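You operate a simulated robot arm through the tools that you are given. There is no shell and no other tool.

Carry out the task below with a simulated robot arm. There is one attempt and no reset: what you move stays moved.

## Task
Switch the heat off first, then unclamp the lamination and lay it on the cooling rack.

Only the result counts: the job must be done as asked and must still hold three seconds after the hand-in. Knocking over, shifting, dropping, spilling or breaking anything else fails it.

## Robot
A 7-joint arm with a three-finger gripper, fixed in place. Base frame: the origin is on the floor under the middle of its stand, x ahead of it, y to its left, z up. Units: cm, degrees, N and s.
It reaches about 134.2 cm from its shoulder. Its first joint turns from -166.0 to 166.0 degrees. Payload 2.69 kg.
The TCP is the grasp point between the finger pads, 3 cm short of the fingertips. In the tool frame z runs along the fingers and y along their closing line. The gripper opens to 12.8 cm; its body begins 11.7 cm behind the TCP.
Orientation is that of the tool frame in the base frame, as a unit quaternion [x, y, z, w]. With the fingers straight down and closing along the base's y, the tool's x points along the base's -x, its y along +y and its z along -z.

## Interface
- The arm moves only by the tool play_rows. Its argument "increments" is a list of rows, each an object of numbers (a shift or turn left out is 0, a gripper value left out holds the last): "tx", "ty", "tz": the shift along the tool's x, y, z in mm; "wx", "wy", "wz": the turn, a rotation vector about the tool's x, y, z in degrees; "fingers": the opening in per cent of the stroke, from 0 (shut) to 100 (fully open). In form: [{"tx": .., "ty": .., "tz": .., "wx": .., "wy": .., "wz": .., "fingers": ..}, ...]. A call has 1 to 20 rows; each row shifts and turns the commanded pose from where the row before left it, along the tool's axes as they then stand. A row lasts 0.2 s, in which the tool goes at most 5 cm and 8.6 degrees; a call with a longer step from one row to the next is refused whole, and so is a gripper value outside its range. Where a pose cannot be reached the arm comes as near as it can. A force on the tool above 90 N (or 10 N above the force at the start of the call, whichever is more), or a blocked arm, ends the call early, and 0.2 s more pass. Each finger travels about 12.7 cm/s and halts on what it meets, pressing with about 40 N; the grip force reading is that of the motor and also rises with nothing between the fingers. The clock runs only during rows and for 0.2 s after the last one: add rows that do not move to give the fingers time. It gives the time, the measured TCP pose, the force on the tool (base axes), the opening and the grip force at its end, in the units of the frame above (readings bear some noise), with the torque about the TCP (base axes, N m) and any sound that the robot's microphone picked up.
- Cameras (640 x 400 px; columns grow to the right, rows downward): "scene" is fixed at [21.98, -50.05, 149.3]; the picture's right is [0.53, -0.85, 0.00], its down [-0.40, -0.25, -0.88] and it looks along [0.75, 0.47, -0.47] (base axes); focal length 366 px, centre (320, 200). "wrist" rides on the gripper at [5.8, 5.4, -13.1] in the tool frame; the picture's right is [-0.68, 0.74, 0.00], its down [-0.62, -0.57, -0.55] and it looks along [-0.40, -0.37, 0.84] (tool axes); focal length 234 px, centre (320, 200).
- snapshot(camera): a new picture of that camera. It takes no simulated time.
- move_column(by): moves the trunk up (or, below 0, down) by that many cm; the arm rides with it, the base frame stays. It gives what a move gives, with no picture.
- pixel_to_xyz(camera, pixels): for up to 12 pixels [column, row] of the newest picture of that camera ("zoom" is the newest enlarged one), the place [x, y, z] in the base frame of the surface seen there, good to about 0.2 cm. It takes no simulated time.
- close_up(camera, box): a new picture of the part [left, top, right, bottom] of that camera's present view, enlarged. It takes no simulated time.
- finish_job(): hands the job in; it is judged then, once.

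Open the gripper and draw the arm clear of the work before you hand the job in, unless the task says otherwise.

The tools are called after ">>>" by a JSON object that holds its "op" and its "data". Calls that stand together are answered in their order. play_rows: Moves the arm, as the interface text tells. Its arguments: {"type":"object","properties":{"increments":{"type":"array","items":{"type":"object","properties":{"tx":{"type":"number"},"ty":{"type":"number"},"tz":{"type":"number"},"wx":{"type":"number"},"wy":{"type":"number"},"wz":{"type":"number"},"fingers":{"type":"number"}}}}},"required":["increments"]} The other tools are called the same way: move_column (by) moves the trunk up or down; snapshot (camera) takes a picture; pixel_to_xyz (camera, pixels) gives the place of the surface under pixels of a picture; close_up (camera, box) takes an enlarged picture of a part of a camera's view; finish_job () hands the job in.

At the start:

```text
time: 0.0
tool_pos: [55.28, -5.88, 134.67]
ee_rot: [0.0, 1.0, 0.0, -0.001]
contact_force: [-0.5, 0.3, 0.7]
ft_torque: [0.0, 0.0, 0.03]
finger_gap: 12.82
finger_force: 0.0
trunk travel left (down, up): [-20.0, 15.0]
```

scene: 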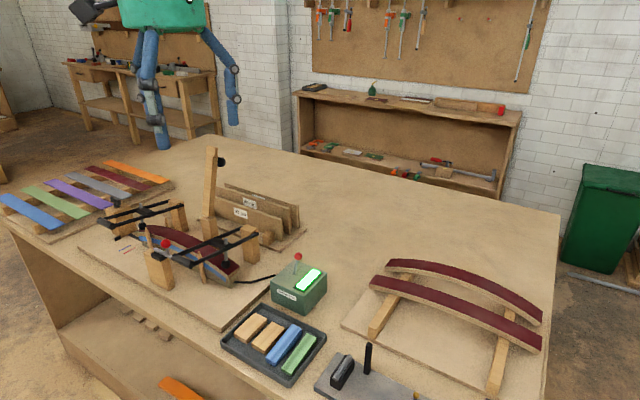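
wrist: 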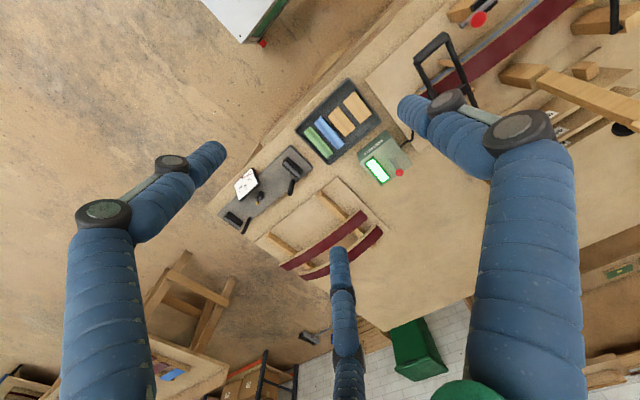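

I see the workbench with a clamped lamination at left (scene ~(190,250)), a green control box with a lit switch at (300,285), and a rack at (450,310). I take close-ups of each to understand the details.

>>> {"op": "close_up", "data": {"camera": "scene", "box": [80, 140, 320, 310]}}

>>> {"op": "close_up", "data": {"camera": "scene", "box": [240, 240, 360, 320]}}

>>> {"op": "close_up", "data": {"camera": "scene", "box": [320, 240, 570, 400]}}

```text
2.35 times, centred on (200, 225) of scene
```

zoom: 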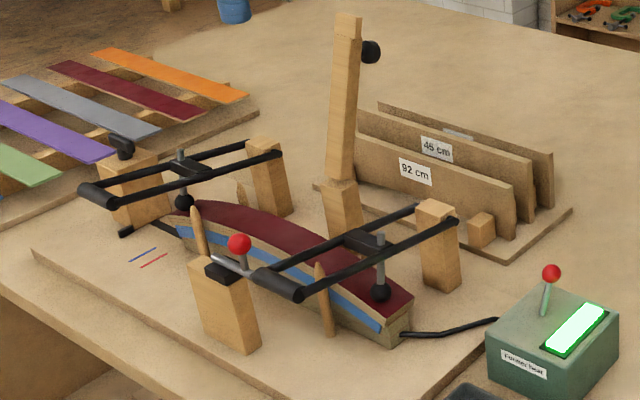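

```text
5.00 times, centred on (300, 280) of scene
```

zoom: 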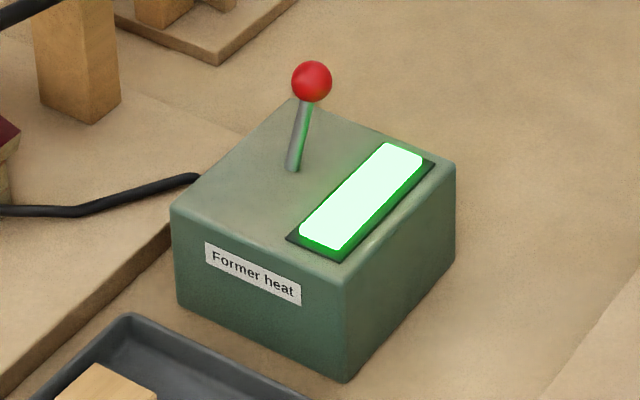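

```text
2.50 times, centred on (445, 320) of scene
```

zoom: 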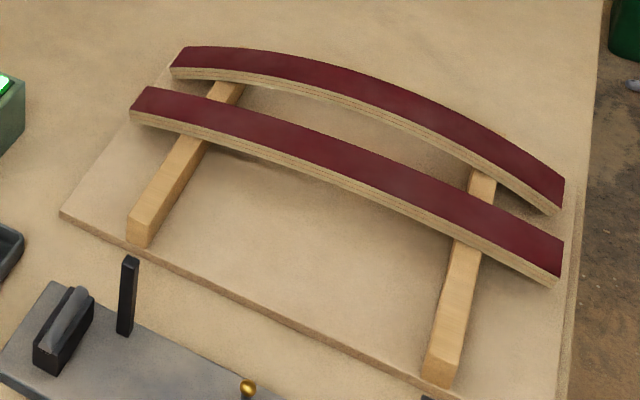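

The former has two hinged U-bar clamps with spindles, plus a box lever with a red knob labelled "Former heat". I zoom in on the clamps further.

>>> {"op": "close_up", "data": {"camera": "scene", "box": [95, 180, 200, 250]}}

>>> {"op": "close_up", "data": {"camera": "scene", "box": [140, 210, 275, 300]}}

>>> {"op": "close_up", "data": {"camera": "wrist", "box": [380, 0, 640, 160]}}

```text
5.71 times, centred on (148, 215) of scene
```

zoom: 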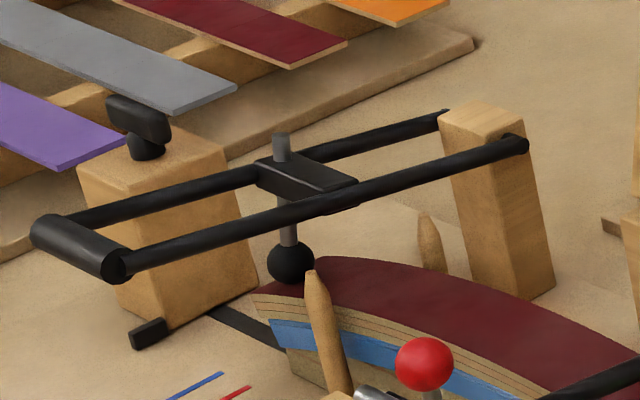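

```text
4.44 times, centred on (208, 255) of scene
```

zoom: 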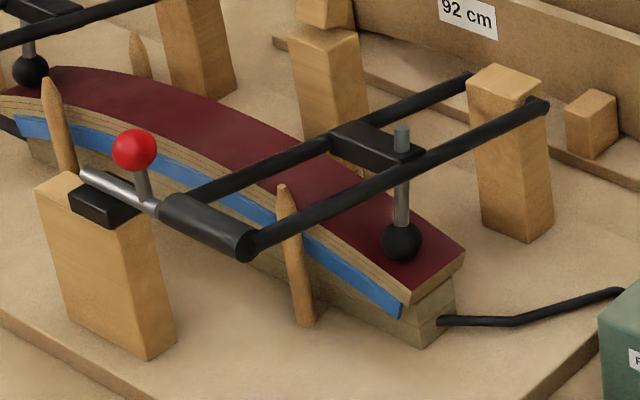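

```text
2.46 times, centred on (510, 80) of wrist
```

zoom: 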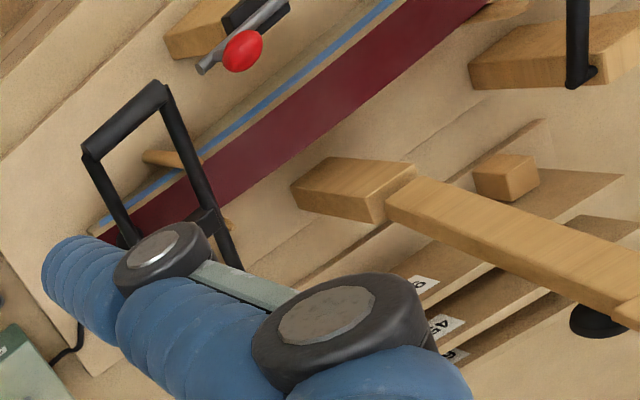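

I measure 3D positions of the key features in the scene picture.

>>> {"op": "pixel_to_xyz", "data": {"camera": "scene", "pixels": [[298, 256], [297, 268], [296, 273], [310, 279], [284, 295], [305, 312], [275, 283], [327, 275], [300, 262], [322, 270], [300, 290], [250, 279]]}}

>>> {"op": "pixel_to_xyz", "data": {"camera": "zoom", "pixels": [[440, 260], [245, 45], [580, 95], [320, 250], [110, 230], [20, 165], [320, 325], [480, 125], [560, 205], [20, 330], [70, 200], [235, 265]]}}

>>> {"op": "snapshot", "data": {"camera": "scene"}}

```text
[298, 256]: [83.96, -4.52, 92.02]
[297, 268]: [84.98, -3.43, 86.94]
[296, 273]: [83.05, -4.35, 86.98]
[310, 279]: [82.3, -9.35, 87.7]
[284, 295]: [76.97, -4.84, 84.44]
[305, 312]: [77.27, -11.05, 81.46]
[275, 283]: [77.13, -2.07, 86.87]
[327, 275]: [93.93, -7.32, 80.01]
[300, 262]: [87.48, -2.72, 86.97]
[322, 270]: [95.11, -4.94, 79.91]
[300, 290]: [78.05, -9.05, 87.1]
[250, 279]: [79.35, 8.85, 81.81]
```

```text
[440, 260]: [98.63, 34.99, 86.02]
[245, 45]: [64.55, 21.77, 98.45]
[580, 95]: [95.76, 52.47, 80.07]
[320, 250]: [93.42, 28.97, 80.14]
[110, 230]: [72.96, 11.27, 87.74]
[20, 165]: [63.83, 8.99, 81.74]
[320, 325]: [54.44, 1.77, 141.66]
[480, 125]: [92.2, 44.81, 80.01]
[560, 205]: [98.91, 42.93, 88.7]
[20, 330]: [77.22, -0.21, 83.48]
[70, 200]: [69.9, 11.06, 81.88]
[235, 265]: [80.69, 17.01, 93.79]
```

```text
taken
```

scene: 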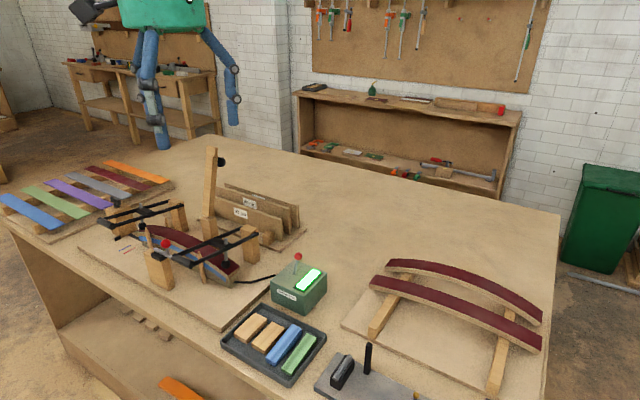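

I re-zoom on the left clamp and right clamp and query their geometry with pixel coordinates.

>>> {"op": "close_up", "data": {"camera": "scene", "box": [95, 180, 200, 250]}}

>>> {"op": "pixel_to_xyz", "data": {"camera": "zoom", "pixels": [[75, 250], [120, 268], [45, 235], [140, 115], [145, 150], [90, 185], [190, 195], [148, 335], [280, 145], [300, 185], [290, 262], [480, 120]]}}

>>> {"op": "pixel_to_xyz", "data": {"camera": "zoom", "pixels": [[515, 145], [440, 120], [315, 275], [335, 380], [430, 220], [250, 325], [350, 280], [500, 330], [260, 295], [290, 330], [170, 250], [515, 250]]}}

>>> {"op": "close_up", "data": {"camera": "scene", "box": [140, 210, 275, 300]}}

>>> {"op": "pixel_to_xyz", "data": {"camera": "zoom", "pixels": [[135, 150], [100, 180], [150, 205], [100, 205], [70, 185], [145, 180], [175, 210], [245, 245], [210, 225], [360, 145], [400, 135], [402, 240]]}}

>>> {"op": "pixel_to_xyz", "data": {"camera": "zoom", "pixels": [[505, 80], [540, 105], [470, 75], [285, 190], [305, 320], [45, 80], [75, 170], [455, 250], [408, 292], [430, 275], [330, 40], [330, 90]]}}

```text
5.71 times, centred on (148, 215) of scene
```

zoom: 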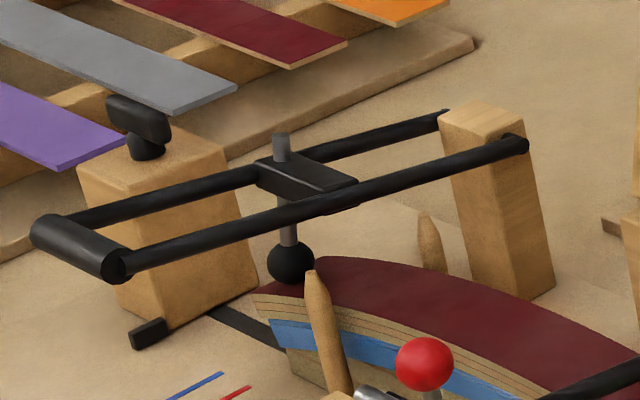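

```text
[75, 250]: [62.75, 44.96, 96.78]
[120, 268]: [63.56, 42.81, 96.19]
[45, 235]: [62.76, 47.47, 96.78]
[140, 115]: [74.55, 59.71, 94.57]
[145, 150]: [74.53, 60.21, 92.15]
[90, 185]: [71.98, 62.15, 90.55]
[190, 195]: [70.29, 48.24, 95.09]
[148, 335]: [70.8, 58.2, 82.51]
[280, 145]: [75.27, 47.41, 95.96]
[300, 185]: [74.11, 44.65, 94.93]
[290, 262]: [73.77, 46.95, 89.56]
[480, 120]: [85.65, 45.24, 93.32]
```

```text
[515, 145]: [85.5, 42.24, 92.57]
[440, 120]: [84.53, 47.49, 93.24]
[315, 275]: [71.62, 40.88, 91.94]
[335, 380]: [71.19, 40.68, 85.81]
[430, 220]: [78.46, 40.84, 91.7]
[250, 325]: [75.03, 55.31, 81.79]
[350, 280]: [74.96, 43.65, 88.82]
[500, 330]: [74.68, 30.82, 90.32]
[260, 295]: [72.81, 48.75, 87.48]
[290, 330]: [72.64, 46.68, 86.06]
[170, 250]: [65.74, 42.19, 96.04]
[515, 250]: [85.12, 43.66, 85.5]
```

```text
4.44 times, centred on (208, 255) of scene
```

zoom: 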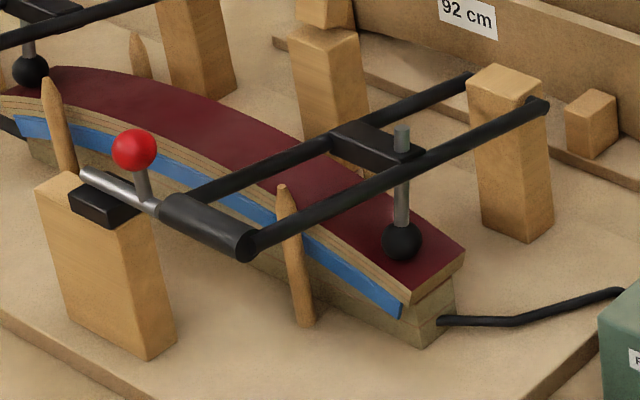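

```text
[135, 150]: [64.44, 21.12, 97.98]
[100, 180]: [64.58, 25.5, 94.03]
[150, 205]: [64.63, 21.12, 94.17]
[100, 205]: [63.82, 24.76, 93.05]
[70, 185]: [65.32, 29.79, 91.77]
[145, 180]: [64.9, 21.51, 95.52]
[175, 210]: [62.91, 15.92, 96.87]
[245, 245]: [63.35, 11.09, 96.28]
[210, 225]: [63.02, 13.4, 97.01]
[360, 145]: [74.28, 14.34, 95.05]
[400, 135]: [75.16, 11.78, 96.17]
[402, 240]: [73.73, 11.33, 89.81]
```

```text
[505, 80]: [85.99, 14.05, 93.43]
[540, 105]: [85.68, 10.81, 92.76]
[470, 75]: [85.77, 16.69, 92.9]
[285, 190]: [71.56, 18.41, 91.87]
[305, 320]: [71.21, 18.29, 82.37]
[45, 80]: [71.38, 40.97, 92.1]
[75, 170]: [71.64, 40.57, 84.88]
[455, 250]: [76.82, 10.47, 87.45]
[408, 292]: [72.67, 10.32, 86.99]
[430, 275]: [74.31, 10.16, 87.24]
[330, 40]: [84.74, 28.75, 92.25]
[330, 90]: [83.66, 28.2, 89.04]
```

Lamination runs along y at x≈75 (y≈9…49); the clamp handles are at x≈63, z≈97, and the heat lever is at about (84,-4,91). I move the arm left at height to look at the clamps with the wrist camera from above.

>>> {"op": "play_rows", "data": {"increments": [{"ty": 45, "fingers": 100}, {"ty": 45}, {"ty": 45}, {"ty": 45}, {"ty": 45}, {"ty": 45}, {"ty": 45}, {"ty": 45}, {"ty": 45}, {"ty": 45}, {"ty": 45}, {"ty": 45}, {"ty": 45}, {"ty": 45}, {}]}}

>>> {"op": "snapshot", "data": {"camera": "wrist"}}

>>> {"op": "snapshot", "data": {"camera": "scene"}}

```text
time: 3.2
tool_pos: [55.33, 57.12, 134.44]
ee_rot: [0.0, 1.0, 0.0, 0.0]
contact_force: [-0.1, 1.5, 0.5]
ft_torque: [-0.1, 0.01, 0.0]
finger_gap: 12.79
finger_force: 0.1
trunk travel left (down, up): [-20.0, 15.0]
```

```text
taken
```

wrist: 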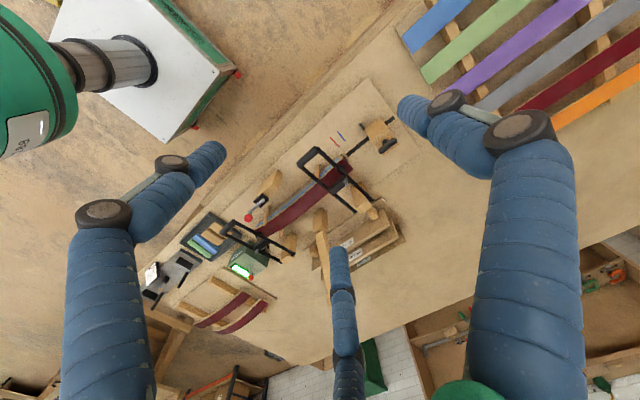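

```text
taken
```

scene: 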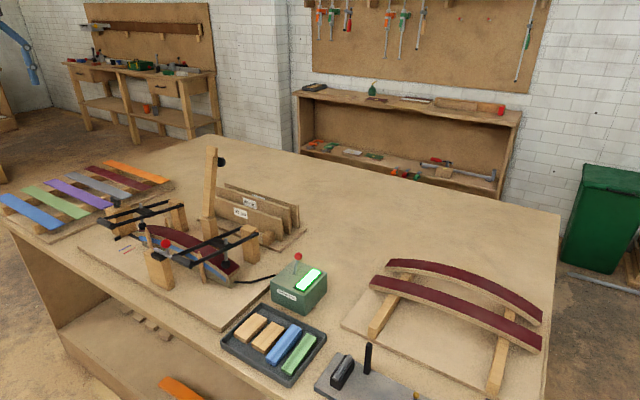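

I zoom in the wrist view on the clamps from above.

>>> {"op": "close_up", "data": {"camera": "wrist", "box": [210, 90, 410, 290]}}

>>> {"op": "close_up", "data": {"camera": "wrist", "box": [290, 100, 400, 210]}}

>>> {"op": "close_up", "data": {"camera": "wrist", "box": [215, 165, 305, 255]}}

```text
2.00 times, centred on (310, 190) of wrist
```

zoom: 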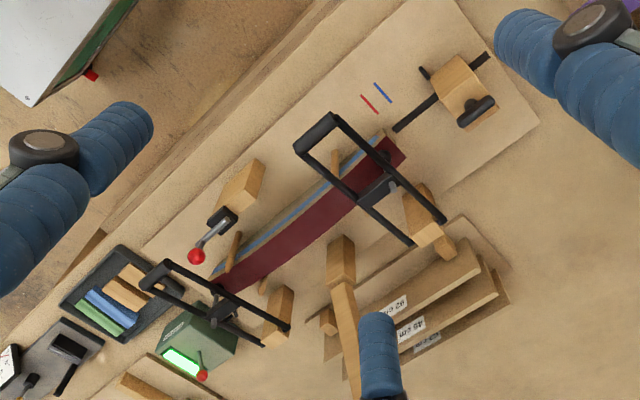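

```text
3.64 times, centred on (345, 155) of wrist
```

zoom: 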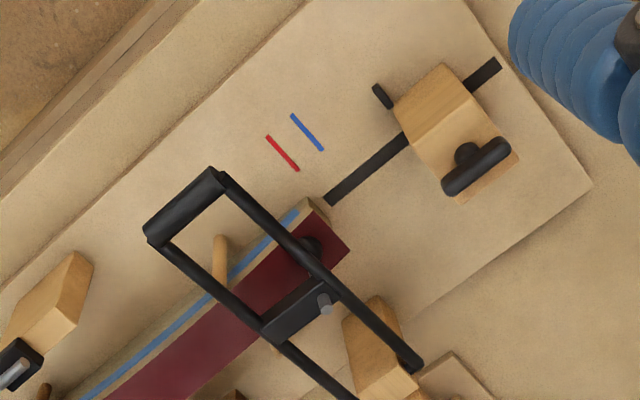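

```text
4.44 times, centred on (260, 210) of wrist
```

zoom: 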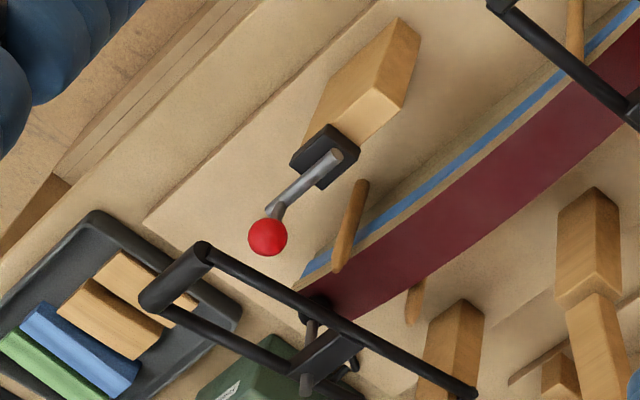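

From above I see: the left end stop (knob on a track) is retracted, the middle wooden arm is already up, and its bolt with red knob is on the front post. Two U-bar clamps still hold the lamination. I move lower for a closer look at the whole former.

>>> {"op": "play_rows", "data": {"increments": [{"ty": -40, "tz": 40}, {"ty": -40, "tz": 40}, {"ty": -40, "tz": 40}, {"ty": -40, "tz": 40}, {}]}}

>>> {"op": "snapshot", "data": {"camera": "wrist"}}

>>> {"op": "close_up", "data": {"camera": "wrist", "box": [160, 90, 460, 290]}}

```text
refused: row 1 steps farther than a row can; nothing moved
```

```text
taken
```

wrist: 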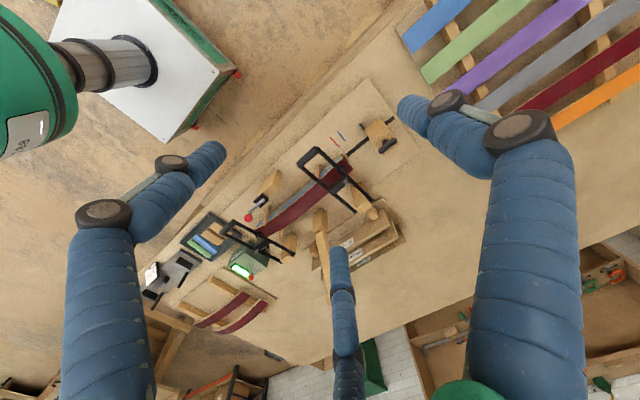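

```text
2.00 times, centred on (310, 190) of wrist
```

zoom: 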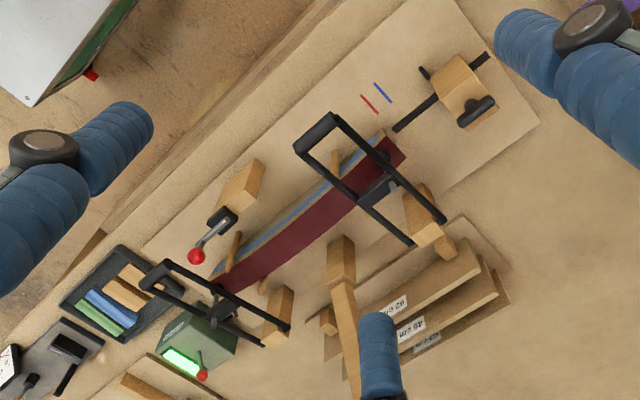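

The combined step exceeded 5 cm and was refused, so I repeat with smaller steps to get to about (55, 41, 118).

>>> {"op": "play_rows", "data": {"increments": [{"ty": -32, "tz": 32}, {"ty": -32, "tz": 32}, {"ty": -32, "tz": 32}, {"ty": -32, "tz": 32}, {"ty": -32, "tz": 32}, {}]}}

>>> {"op": "snapshot", "data": {"camera": "wrist"}}

>>> {"op": "close_up", "data": {"camera": "wrist", "box": [160, 90, 460, 290]}}

```text
time: 4.6
tool_pos: [55.27, 41.17, 118.7]
ee_rot: [0.0, 1.0, -0.001, 0.0]
contact_force: [0.5, -1.0, -0.1]
ft_torque: [0.03, 0.04, -0.02]
finger_gap: 12.82
finger_force: 0.1
trunk travel left (down, up): [-20.0, 15.0]
```

```text
taken
```

wrist: 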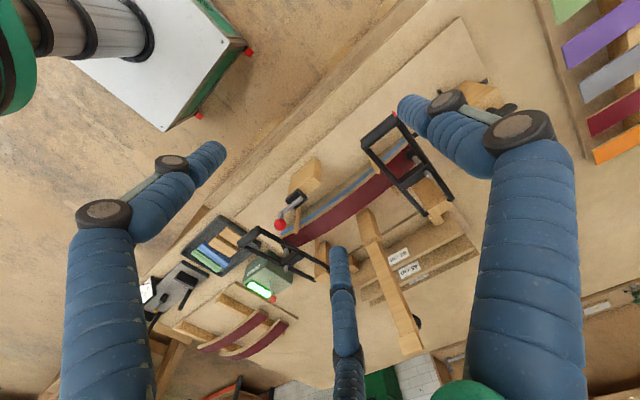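

```text
2.00 times, centred on (310, 190) of wrist
```

zoom: 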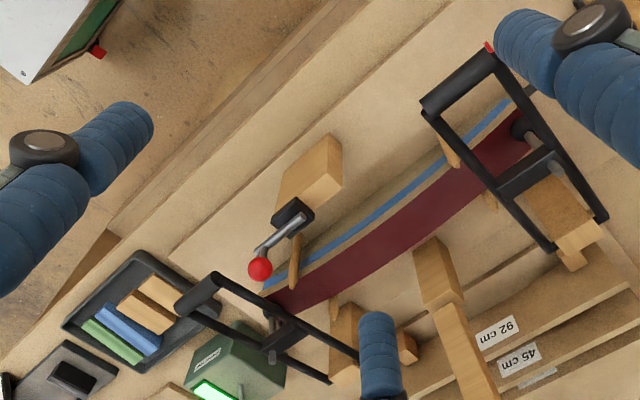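

The clamps look free-standing with handles reachable from the front. I now go to view the heat box from close up, with TCP about (70, 2, 112).

>>> {"op": "play_rows", "data": {"increments": [{"ty": -44}, {"ty": -44}, {"ty": -44}, {"ty": -44}, {"ty": -44}, {"ty": -44}, {"ty": -44}, {"ty": -44}, {"ty": -40}, {"tx": -35, "tz": 15}, {"tx": -35, "tz": 15}, {"tx": -35, "tz": 20}, {"tx": -35, "tz": 20}, {}]}}

>>> {"op": "snapshot", "data": {"camera": "wrist"}}

>>> {"op": "close_up", "data": {"camera": "wrist", "box": [160, 90, 460, 290]}}

```text
time: 7.6
tool_pos: [69.5, 1.89, 111.64]
ee_rot: [0.0, 1.0, 0.0, -0.002]
contact_force: [0.8, 0.0, -0.8]
ft_torque: [-0.02, 0.11, -0.01]
finger_gap: 12.81
finger_force: 0.1
trunk travel left (down, up): [-20.0, 15.0]
```

```text
taken
```

wrist: 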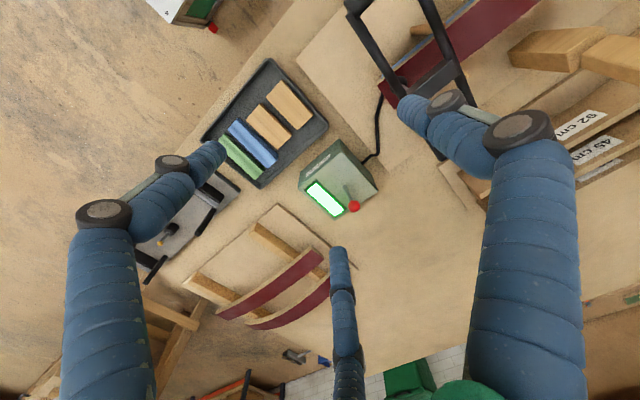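

```text
2.00 times, centred on (310, 190) of wrist
```

zoom: 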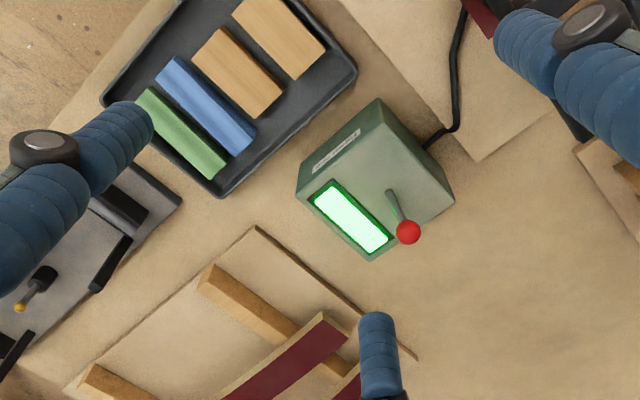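

I zoom closer on the box and measure the lever's base and knob.

>>> {"op": "close_up", "data": {"camera": "wrist", "box": [290, 130, 390, 225]}}

>>> {"op": "pixel_to_xyz", "data": {"camera": "wrist", "pixels": [[354, 206], [346, 187], [350, 196], [325, 198], [300, 186], [338, 141], [376, 187], [337, 218], [336, 160]]}}

```text
4.21 times, centred on (340, 178) of wrist
```

zoom: 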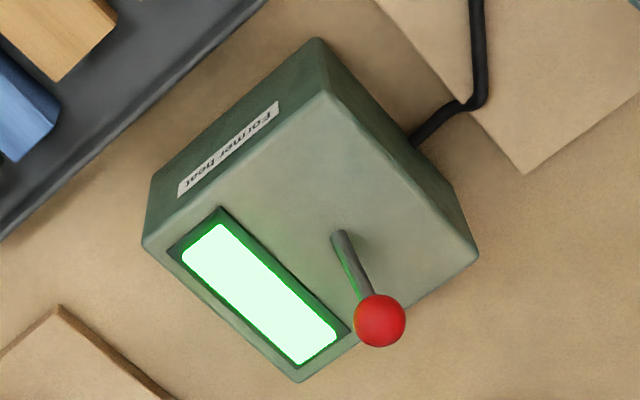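

```text
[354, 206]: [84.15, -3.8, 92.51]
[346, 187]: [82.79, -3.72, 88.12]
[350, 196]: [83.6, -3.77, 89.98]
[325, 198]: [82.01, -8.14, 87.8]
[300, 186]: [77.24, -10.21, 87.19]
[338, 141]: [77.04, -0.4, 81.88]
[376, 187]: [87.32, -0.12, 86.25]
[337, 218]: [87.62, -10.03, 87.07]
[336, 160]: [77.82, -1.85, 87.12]
```

The lever pivots at about (82.3,-3.8,87) and leans toward +x with knob at (84.4,-3.9,91.7); it must be thrown toward -x. I move behind the knob (+x side), close the fingers, and look before descending.

>>> {"op": "play_rows", "data": {"increments": [{"tx": -42, "ty": -10, "fingers": 0}, {"tx": -42, "ty": -10}, {"tx": -42, "ty": -10}, {"tx": -42, "ty": -10}, {"tx": -42, "ty": -10}, {"tx": -42, "ty": -8}, {}, {}]}}

>>> {"op": "snapshot", "data": {"camera": "wrist"}}

>>> {"op": "snapshot", "data": {"camera": "scene"}}

```text
time: 9.4
tool_pos: [94.34, -3.87, 111.74]
ee_rot: [0.0, 1.0, 0.0, 0.0]
contact_force: [0.5, -0.4, -0.2]
ft_torque: [-0.01, -0.01, 0.02]
finger_gap: 0.22
finger_force: 31.3
trunk travel left (down, up): [-20.0, 15.0]
```

```text
taken
```

wrist: 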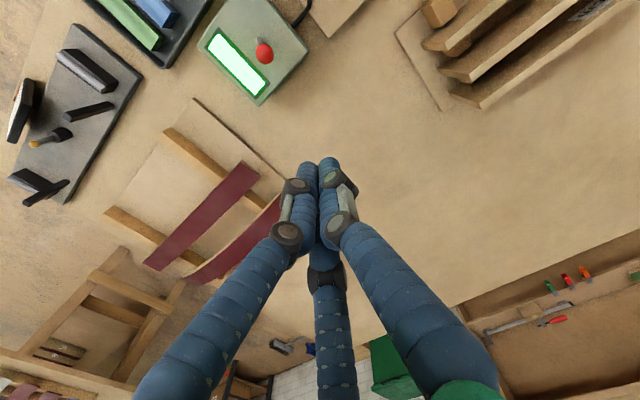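

```text
taken
```

scene: 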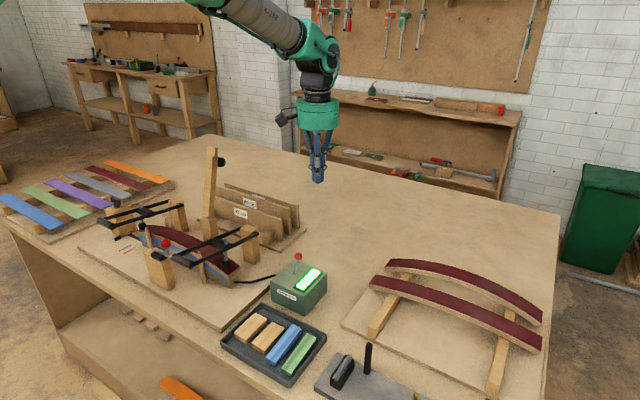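

Fingers are closed into a slim bundle, behind the knob at x=94. I descend so fingertips are at z≈89.5 (above the box top 87), then check.

>>> {"op": "play_rows", "data": {"increments": [{"tz": 40}, {"tz": 40}, {"tz": 40}, {"tz": 40}, {"tz": 30}, {}]}}

>>> {"op": "close_up", "data": {"camera": "scene", "box": [250, 180, 400, 320]}}

>>> {"op": "snapshot", "data": {"camera": "wrist"}}

```text
time: 10.8
tool_pos: [94.51, -3.69, 92.66]
ee_rot: [0.0, 1.0, 0.0, 0.001]
contact_force: [0.5, -0.4, -1.2]
ft_torque: [0.03, 0.07, 0.0]
finger_gap: 0.21
finger_force: 31.7
trunk travel left (down, up): [-20.0, 15.0]
```

```text
2.86 times, centred on (325, 250) of scene
```

zoom: 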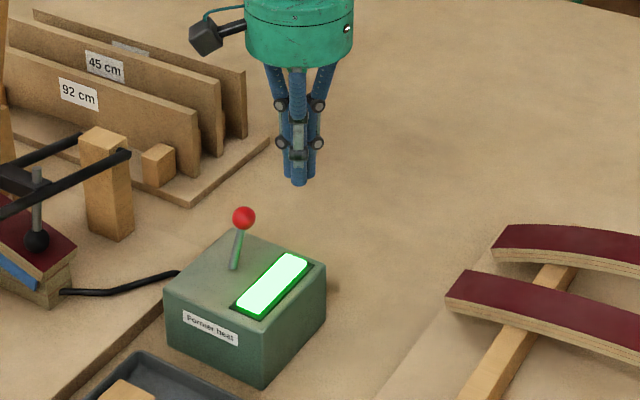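

```text
taken
```

wrist: 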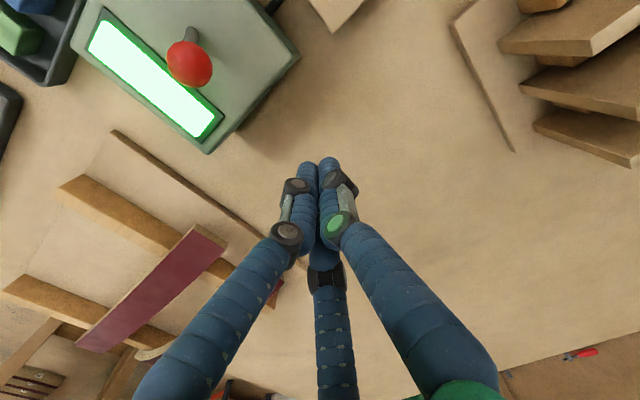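

Bundle is level with the knob and aligned in y. I sweep toward -x in small rows to throw the lever.

>>> {"op": "play_rows", "data": {"increments": [{"tx": 30}, {"tx": 20}, {"tx": 10}, {"tx": 8}, {"tx": 8}, {"tx": 8}, {"tx": 8}, {}]}}

>>> {"op": "close_up", "data": {"camera": "scene", "box": [250, 180, 400, 320]}}

>>> {"op": "snapshot", "data": {"camera": "wrist"}}

```text
time: 12.6
tool_pos: [85.27, -4.01, 92.73]
ee_rot: [0.0, 1.0, -0.001, 0.0]
contact_force: [-0.4, -0.1, 0.5]
ft_torque: [0.01, -0.04, -0.01]
finger_gap: 0.21
finger_force: 31.6
trunk travel left (down, up): [-20.0, 15.0]
```

```text
2.86 times, centred on (325, 250) of scene
```

zoom: 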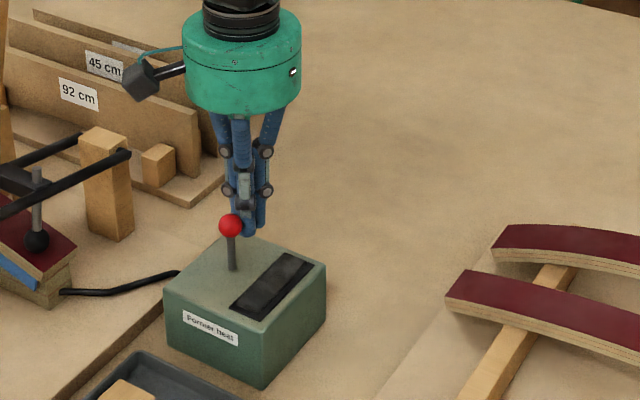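

```text
taken
```

wrist: 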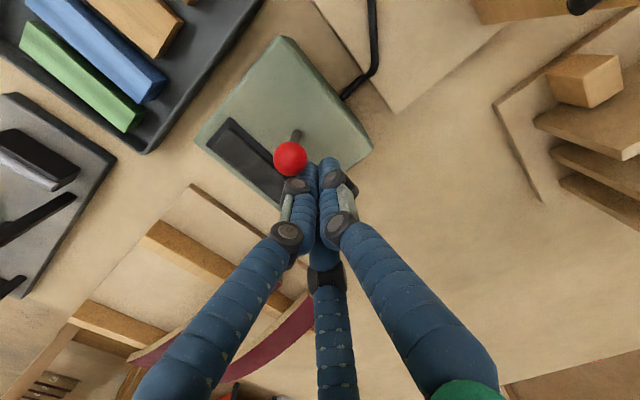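

The light has gone dark but the lever is only about upright; I keep pushing a little to throw it fully to the off side.

>>> {"op": "play_rows", "data": {"increments": [{"tx": 8}, {"tx": 6}, {"tx": 6}, {}]}}

>>> {"op": "close_up", "data": {"camera": "scene", "box": [250, 180, 400, 320]}}

```text
time: 13.6
tool_pos: [83.27, -4.08, 92.81]
ee_rot: [0.0, 1.0, -0.001, 0.0]
contact_force: [0.9, 0.0, -0.1]
ft_torque: [-0.01, 0.02, 0.0]
finger_gap: 0.21
finger_force: 31.4
trunk travel left (down, up): [-20.0, 15.0]
```

```text
2.86 times, centred on (325, 250) of scene
```

zoom: 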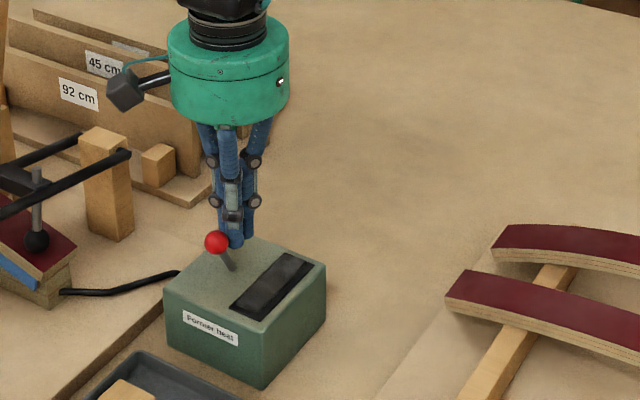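

The lever now leans toward -x and the light is off. I back off in +x and rise clear.

>>> {"op": "play_rows", "data": {"increments": [{"tx": -30}, {"tx": -30}, {"tz": -40}, {"tz": -40}, {"tz": -40}, {"tz": -40}, {"tz": -40}, {"fingers": 100}, {}]}}

>>> {"op": "close_up", "data": {"camera": "scene", "box": [240, 240, 360, 320]}}

>>> {"op": "snapshot", "data": {"camera": "scene"}}

```text
time: 15.6
tool_pos: [89.42, -4.12, 112.65]
ee_rot: [-0.001, 1.0, 0.0, 0.0]
contact_force: [0.4, 0.2, -0.5]
ft_torque: [0.0, 0.02, 0.0]
finger_gap: 12.77
finger_force: 0.0
trunk travel left (down, up): [-20.0, 15.0]
```

```text
5.00 times, centred on (300, 280) of scene
```

zoom: 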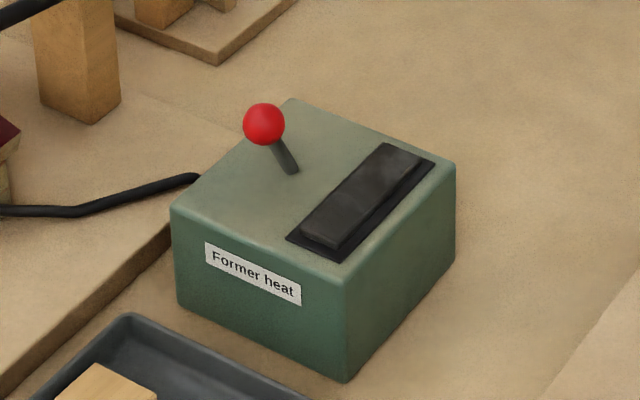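

```text
taken
```

scene: 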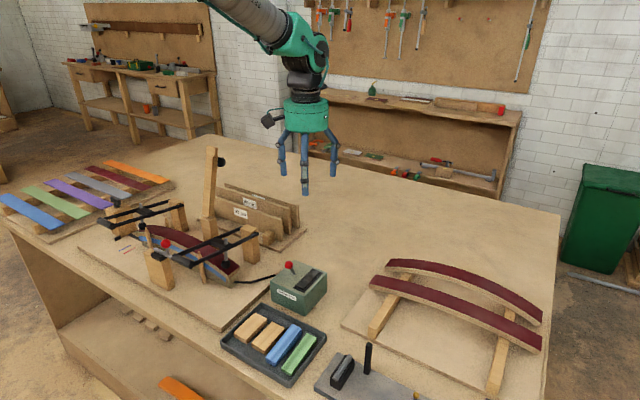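

Heat is off: light dark, lever thrown. Now I measure the rack, lamination and the raised arm geometry before handling the clamps.

>>> {"op": "close_up", "data": {"camera": "scene", "box": [330, 245, 560, 400]}}

>>> {"op": "pixel_to_xyz", "data": {"camera": "scene", "pixels": [[372, 280], [384, 276], [540, 350], [541, 336], [388, 266], [392, 260], [541, 321], [542, 307], [375, 335], [500, 395], [345, 325], [455, 310]]}}

>>> {"op": "pixel_to_xyz", "data": {"camera": "scene", "pixels": [[373, 326], [384, 312], [398, 297], [492, 385], [500, 365], [508, 348], [460, 278], [463, 305], [450, 316], [400, 360], [430, 380], [545, 365]]}}

>>> {"op": "pixel_to_xyz", "data": {"camera": "scene", "pixels": [[211, 150], [208, 200], [211, 215], [221, 162], [155, 229], [180, 240], [200, 250], [172, 243], [185, 252], [205, 260], [234, 272], [225, 280]]}}

```text
2.58 times, centred on (445, 322) of scene
```

zoom: 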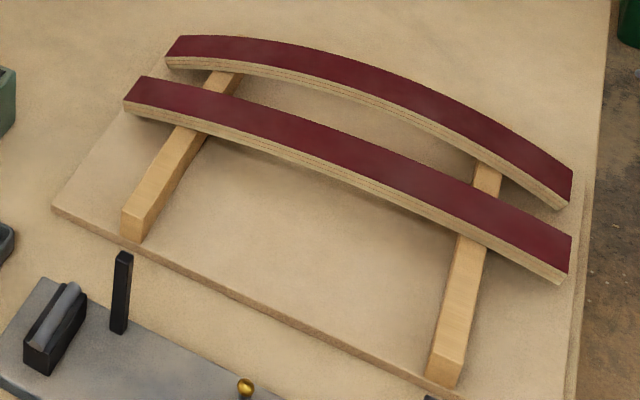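

```text
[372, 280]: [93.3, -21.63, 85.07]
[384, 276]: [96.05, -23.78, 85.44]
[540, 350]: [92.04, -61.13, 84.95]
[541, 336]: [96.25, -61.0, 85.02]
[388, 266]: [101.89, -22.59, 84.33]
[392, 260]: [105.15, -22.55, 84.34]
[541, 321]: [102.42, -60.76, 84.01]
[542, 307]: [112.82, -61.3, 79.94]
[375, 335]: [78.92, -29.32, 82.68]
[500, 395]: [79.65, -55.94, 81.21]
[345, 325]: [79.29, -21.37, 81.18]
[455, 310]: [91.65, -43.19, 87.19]
```

```text
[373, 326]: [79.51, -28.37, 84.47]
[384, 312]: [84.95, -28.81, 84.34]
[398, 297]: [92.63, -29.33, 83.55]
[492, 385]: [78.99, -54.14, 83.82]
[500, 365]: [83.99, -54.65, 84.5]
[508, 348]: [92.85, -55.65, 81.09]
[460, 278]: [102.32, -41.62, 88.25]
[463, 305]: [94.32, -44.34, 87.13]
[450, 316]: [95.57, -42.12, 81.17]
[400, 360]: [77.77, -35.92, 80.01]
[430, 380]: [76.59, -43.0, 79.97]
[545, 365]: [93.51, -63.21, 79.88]
```

```text
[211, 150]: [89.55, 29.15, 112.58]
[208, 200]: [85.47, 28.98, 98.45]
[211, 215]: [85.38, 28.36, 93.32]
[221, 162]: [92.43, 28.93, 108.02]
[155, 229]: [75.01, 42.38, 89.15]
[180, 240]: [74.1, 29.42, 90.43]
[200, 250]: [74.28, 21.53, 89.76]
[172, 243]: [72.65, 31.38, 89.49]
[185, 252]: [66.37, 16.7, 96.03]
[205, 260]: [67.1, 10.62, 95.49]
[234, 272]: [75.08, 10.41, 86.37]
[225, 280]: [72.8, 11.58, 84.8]
```

Rack rails run along x at y≈-28.8 and -54.8 (top z 84.4), with existing pieces at x≈94 and 103, leaving room at x≈85. I now move above the right clamp handle (63.5,14,96.2) and turn the tool 90° so that the fingers close along base x with the single finger toward +x.

>>> {"op": "play_rows", "data": {"increments": [{"tx": 32.4, "ty": 22.6, "fingers": 50}, {"tx": 32.4, "ty": 22.6}, {"tx": 32.4, "ty": 22.6}, {"tx": 32.4, "ty": 22.6}, {"tx": 32.4, "ty": 22.6}, {"tx": 32.4, "ty": 22.6}, {"tx": 32.4, "ty": 22.6}, {"tx": 32.4, "ty": 22.6}, {"wz": 8.182}, {"wz": 8.182}, {"wz": 8.182}, {"wz": 8.182}, {"wz": 8.182}, {"wz": 8.182}, {"wz": 8.182}, {"wz": 8.182}, {"wz": 8.182}, {"wz": 8.182}, {"wz": 8.18}, {}]}}

>>> {"op": "snapshot", "data": {"camera": "wrist"}}

>>> {"op": "close_up", "data": {"camera": "scene", "box": [100, 120, 340, 310]}}

```text
time: 19.8
tool_pos: [63.41, 14.24, 112.78]
ee_rot: [0.708, 0.706, 0.0, 0.0]
contact_force: [0.1, -0.6, -0.7]
ft_torque: [-0.01, 0.01, 0.03]
finger_gap: 6.4
finger_force: 0.1
trunk travel left (down, up): [-20.0, 15.0]
```

```text
taken
```

wrist: 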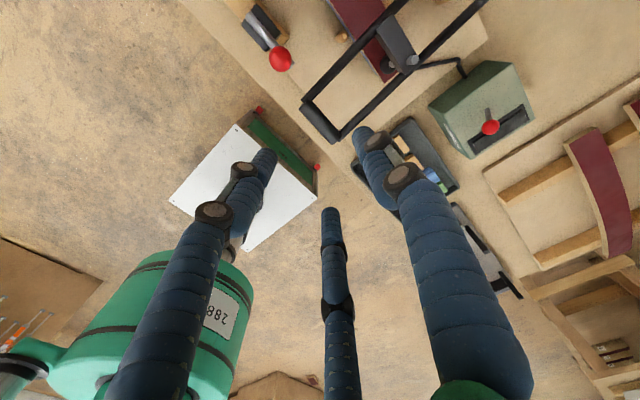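

```text
2.11 times, centred on (220, 215) of scene
```

zoom: 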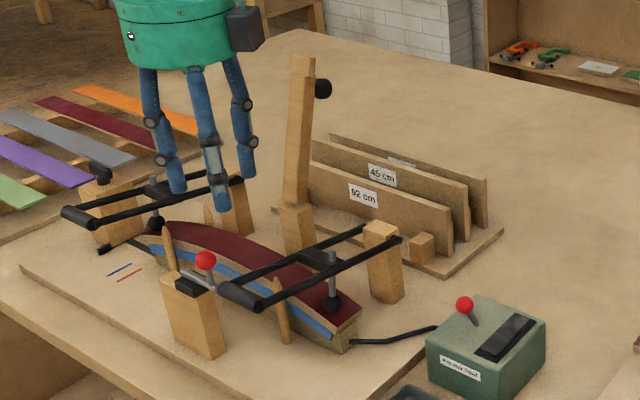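

Estimating from the wrist picture, the fingers close radially (single finger toward +x, two on the -x side), so I offset the TCP to x≈62.8 so the handle sits at the natural grip center. I descend to z≈100 at 65 % opening and check.

>>> {"op": "play_rows", "data": {"increments": [{"tx": -2.4, "ty": -6, "fingers": 65}, {"tz": 32}, {"tz": 32}, {"tz": 32}, {"tz": 31}, {}]}}

>>> {"op": "snapshot", "data": {"camera": "wrist"}}

>>> {"op": "close_up", "data": {"camera": "scene", "box": [120, 160, 280, 300]}}

```text
time: 21.2
tool_pos: [62.72, 13.8, 99.98]
ee_rot: [0.707, 0.707, -0.001, 0.0]
contact_force: [0.3, -0.2, 0.3]
ft_torque: [0.02, 0.06, 0.01]
finger_gap: 8.33
finger_force: 0.1
trunk travel left (down, up): [-20.0, 15.0]
```

```text
taken
```

wrist: 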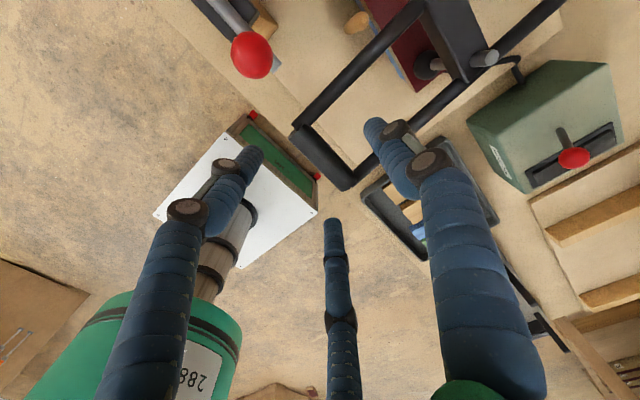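

```text
2.86 times, centred on (200, 230) of scene
```

zoom: 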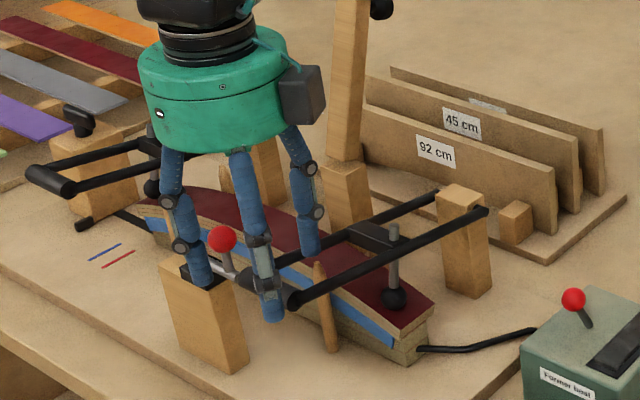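

The handle is between the fingers as predicted. I check the front post's extents before lowering the +y finger near it.

>>> {"op": "pixel_to_xyz", "data": {"camera": "zoom", "pixels": [[190, 320], [228, 310], [240, 350], [175, 290], [215, 365], [222, 240], [240, 272], [290, 300], [272, 310], [195, 275], [318, 265], [310, 245]]}}

>>> {"op": "pixel_to_xyz", "data": {"camera": "wrist", "pixels": [[320, 155], [340, 183], [300, 135], [250, 55], [375, 130], [330, 230], [255, 160], [485, 58], [440, 30], [430, 68]]}}

```text
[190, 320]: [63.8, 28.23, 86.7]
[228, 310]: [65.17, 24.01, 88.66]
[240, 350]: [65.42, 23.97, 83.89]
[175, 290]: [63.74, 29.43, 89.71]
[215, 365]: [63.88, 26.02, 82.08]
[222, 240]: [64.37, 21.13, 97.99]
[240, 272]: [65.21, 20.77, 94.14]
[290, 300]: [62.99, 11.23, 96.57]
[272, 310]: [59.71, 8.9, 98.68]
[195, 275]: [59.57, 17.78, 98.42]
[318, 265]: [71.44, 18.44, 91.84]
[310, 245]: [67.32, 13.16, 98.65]
```

```text
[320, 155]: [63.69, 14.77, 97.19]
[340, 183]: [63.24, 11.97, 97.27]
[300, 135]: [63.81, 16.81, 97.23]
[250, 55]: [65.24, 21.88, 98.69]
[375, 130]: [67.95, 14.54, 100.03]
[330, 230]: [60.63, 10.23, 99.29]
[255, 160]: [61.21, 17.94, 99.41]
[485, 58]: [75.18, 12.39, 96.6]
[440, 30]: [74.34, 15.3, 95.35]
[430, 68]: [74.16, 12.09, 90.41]
```

The post face is at y≥24 and x≥63.8, so the finger at (60,18) is clear. I lower onto the handle and close the fingers.

>>> {"op": "play_rows", "data": {"increments": [{"tz": 18}, {"tz": 18}, {}, {"fingers": 0}, {}, {}, {}]}}

>>> {"op": "snapshot", "data": {"camera": "wrist"}}

>>> {"op": "close_up", "data": {"camera": "scene", "box": [120, 160, 280, 300]}}

```text
time: 22.8
tool_pos: [62.95, 13.83, 96.44]
ee_rot: [0.707, 0.707, 0.001, 0.0]
contact_force: [17.9, -0.5, -3.8]
ft_torque: [0.03, -0.07, -0.01]
finger_gap: 2.82
finger_force: 44.9
trunk travel left (down, up): [-20.0, 15.0]
```

```text
taken
```

wrist: 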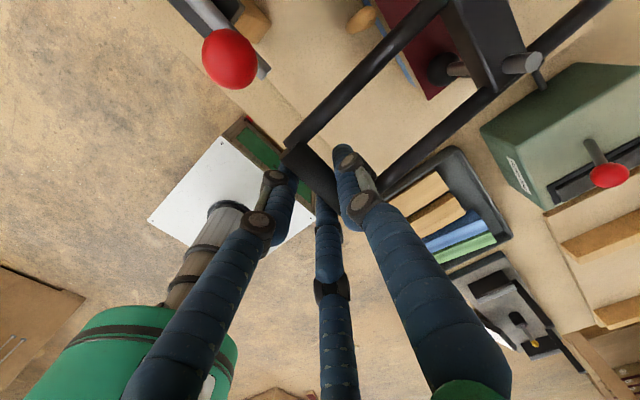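

```text
2.86 times, centred on (200, 230) of scene
```

zoom: 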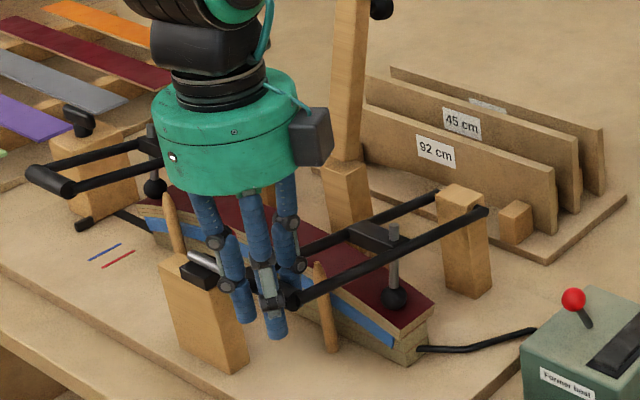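

The fingers hold the handle (gap 2.8). I lift along the hinge arc by about 8° and check the forces.

>>> {"op": "play_rows", "data": {"increments": [{"ty": 2}, {"ty": 3.2, "tz": -15.5}, {"ty": 4.1, "tz": -15.2}, {}]}}

>>> {"op": "close_up", "data": {"camera": "scene", "box": [120, 160, 280, 300]}}

```text
time: 23.8
tool_pos: [63.62, 13.83, 99.33]
ee_rot: [0.708, 0.707, -0.002, -0.002]
contact_force: [1.2, -14.0, -16.0]
ft_torque: [-0.57, 0.25, -0.1]
finger_gap: 2.82
finger_force: 44.9
trunk travel left (down, up): [-20.0, 15.0]
```

```text
2.86 times, centred on (200, 230) of scene
```

zoom: 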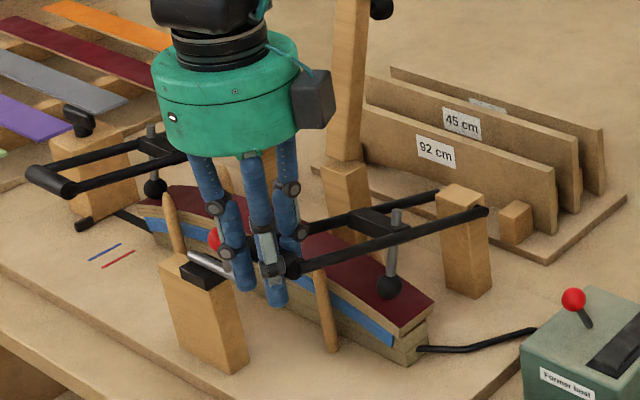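

The pad lifted, but there is a -14 N side force in y; I check with the wrist view whether a finger is touching the red knob/bolt.

>>> {"op": "snapshot", "data": {"camera": "wrist"}}

>>> {"op": "close_up", "data": {"camera": "wrist", "box": [180, 20, 400, 250]}}

>>> {"op": "close_up", "data": {"camera": "scene", "box": [160, 215, 230, 275]}}

```text
taken
```

wrist: 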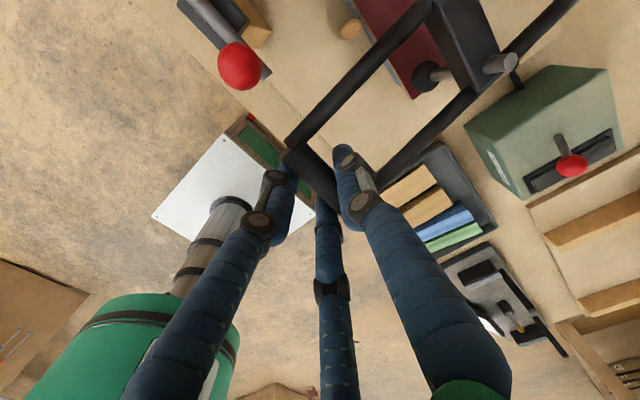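

```text
1.74 times, centred on (290, 135) of wrist
```

zoom: 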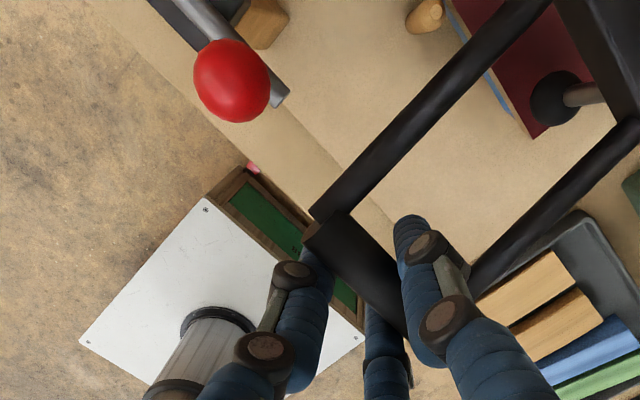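

```text
6.67 times, centred on (195, 245) of scene
```

zoom: 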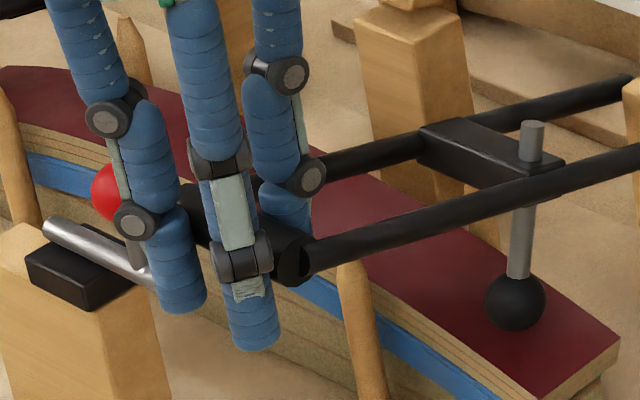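

The wrist view shows clear air between finger and knob; the clamp bar is rising with modest forces. I continue the arc in small steps.

>>> {"op": "play_rows", "data": {"increments": [{"ty": 5.2, "tz": -14.9}, {"ty": 6.2, "tz": -14.4}, {"ty": 7.2, "tz": -14.0}, {"ty": 8.2, "tz": -13.5}, {}]}}

>>> {"op": "close_up", "data": {"camera": "scene", "box": [120, 130, 280, 270]}}

```text
time: 25.0
tool_pos: [66.47, 13.9, 105.41]
ee_rot: [0.707, 0.707, -0.001, 0.0]
contact_force: [-28.9, -0.5, 3.1]
ft_torque: [-0.01, 0.21, -0.03]
finger_gap: 2.85
finger_force: 45.3
trunk travel left (down, up): [-20.0, 15.0]
```

```text
2.86 times, centred on (200, 200) of scene
```

zoom: 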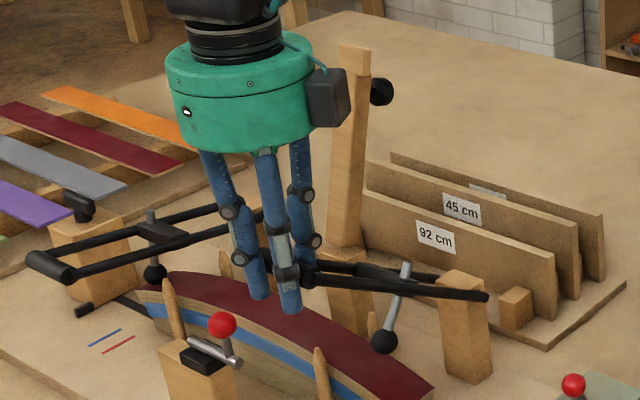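

Force of -29 N in x indicates my arc radius is a touch small; I shift outward a few mm and continue.

>>> {"op": "play_rows", "data": {"increments": [{"ty": -3.0, "tz": -2.0}, {"ty": 8.7, "tz": -13.2}, {"ty": 9.5, "tz": -12.6}, {"ty": 10.3, "tz": -11.9}, {"ty": 11.1, "tz": -11.2}, {}]}}

>>> {"op": "close_up", "data": {"camera": "scene", "box": [120, 110, 280, 250]}}

```text
time: 26.4
tool_pos: [70.25, 13.83, 110.17]
ee_rot: [0.707, 0.707, -0.001, -0.001]
contact_force: [3.8, -12.6, -20.3]
ft_torque: [-0.43, 0.07, -0.07]
finger_gap: 2.86
finger_force: 45.0
trunk travel left (down, up): [-20.0, 15.0]
```

```text
2.86 times, centred on (200, 180) of scene
```

zoom: 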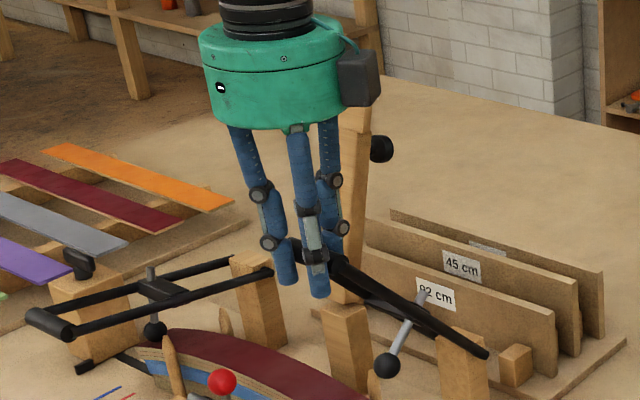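

Forces are small (refit hinge center ≈(86.0,92.9), R≈23.35). I continue the swing to about 72°.

>>> {"op": "play_rows", "data": {"increments": [{"ty": 13.6, "tz": -11.6}, {"ty": 16.6, "tz": -11.8}, {"ty": 17.6, "tz": -10.4}, {"ty": 18.4, "tz": -8.7}, {"ty": 19.0, "tz": -7.2}, {}]}}

>>> {"op": "close_up", "data": {"camera": "scene", "box": [140, 90, 300, 250]}}

```text
time: 27.8
tool_pos: [78.47, 13.74, 115.33]
ee_rot: [0.707, 0.707, 0.0, -0.001]
contact_force: [1.9, -3.3, -2.2]
ft_torque: [0.44, -0.18, 0.0]
finger_gap: 2.87
finger_force: 44.5
trunk travel left (down, up): [-20.0, 15.0]
```

```text
2.50 times, centred on (220, 170) of scene
```

zoom: 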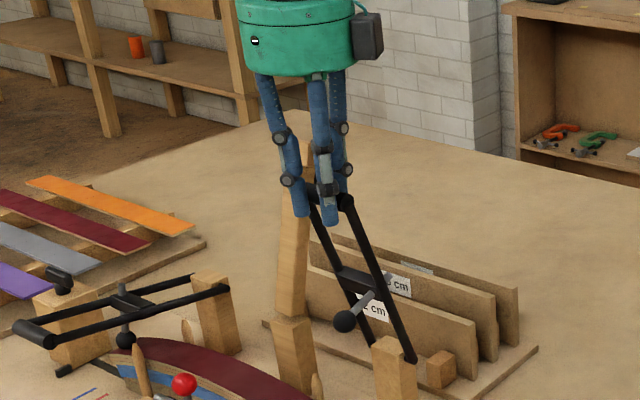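

Swing is going well at 71°. I continue to about 92° and check.

>>> {"op": "play_rows", "data": {"increments": [{"ty": 22, "tz": -5.5}, {"ty": 20.3, "tz": -3.7}, {"ty": 20.4, "tz": -2.0}, {"ty": 20.6, "tz": -0.2}, {}]}}

>>> {"op": "close_up", "data": {"camera": "scene", "box": [140, 90, 300, 250]}}

```text
time: 29.0
tool_pos: [86.77, 13.74, 116.11]
ee_rot: [0.707, 0.707, -0.001, 0.0]
contact_force: [2.5, 6.1, -6.3]
ft_torque: [0.35, -0.03, 0.0]
finger_gap: 2.87
finger_force: 45.1
trunk travel left (down, up): [-20.0, 15.0]
```

```text
2.50 times, centred on (220, 170) of scene
```

zoom: 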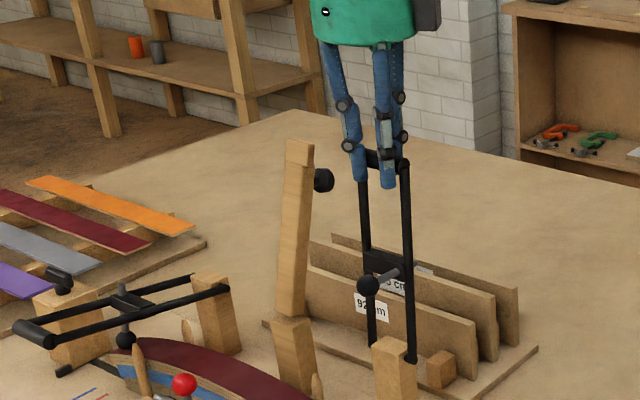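

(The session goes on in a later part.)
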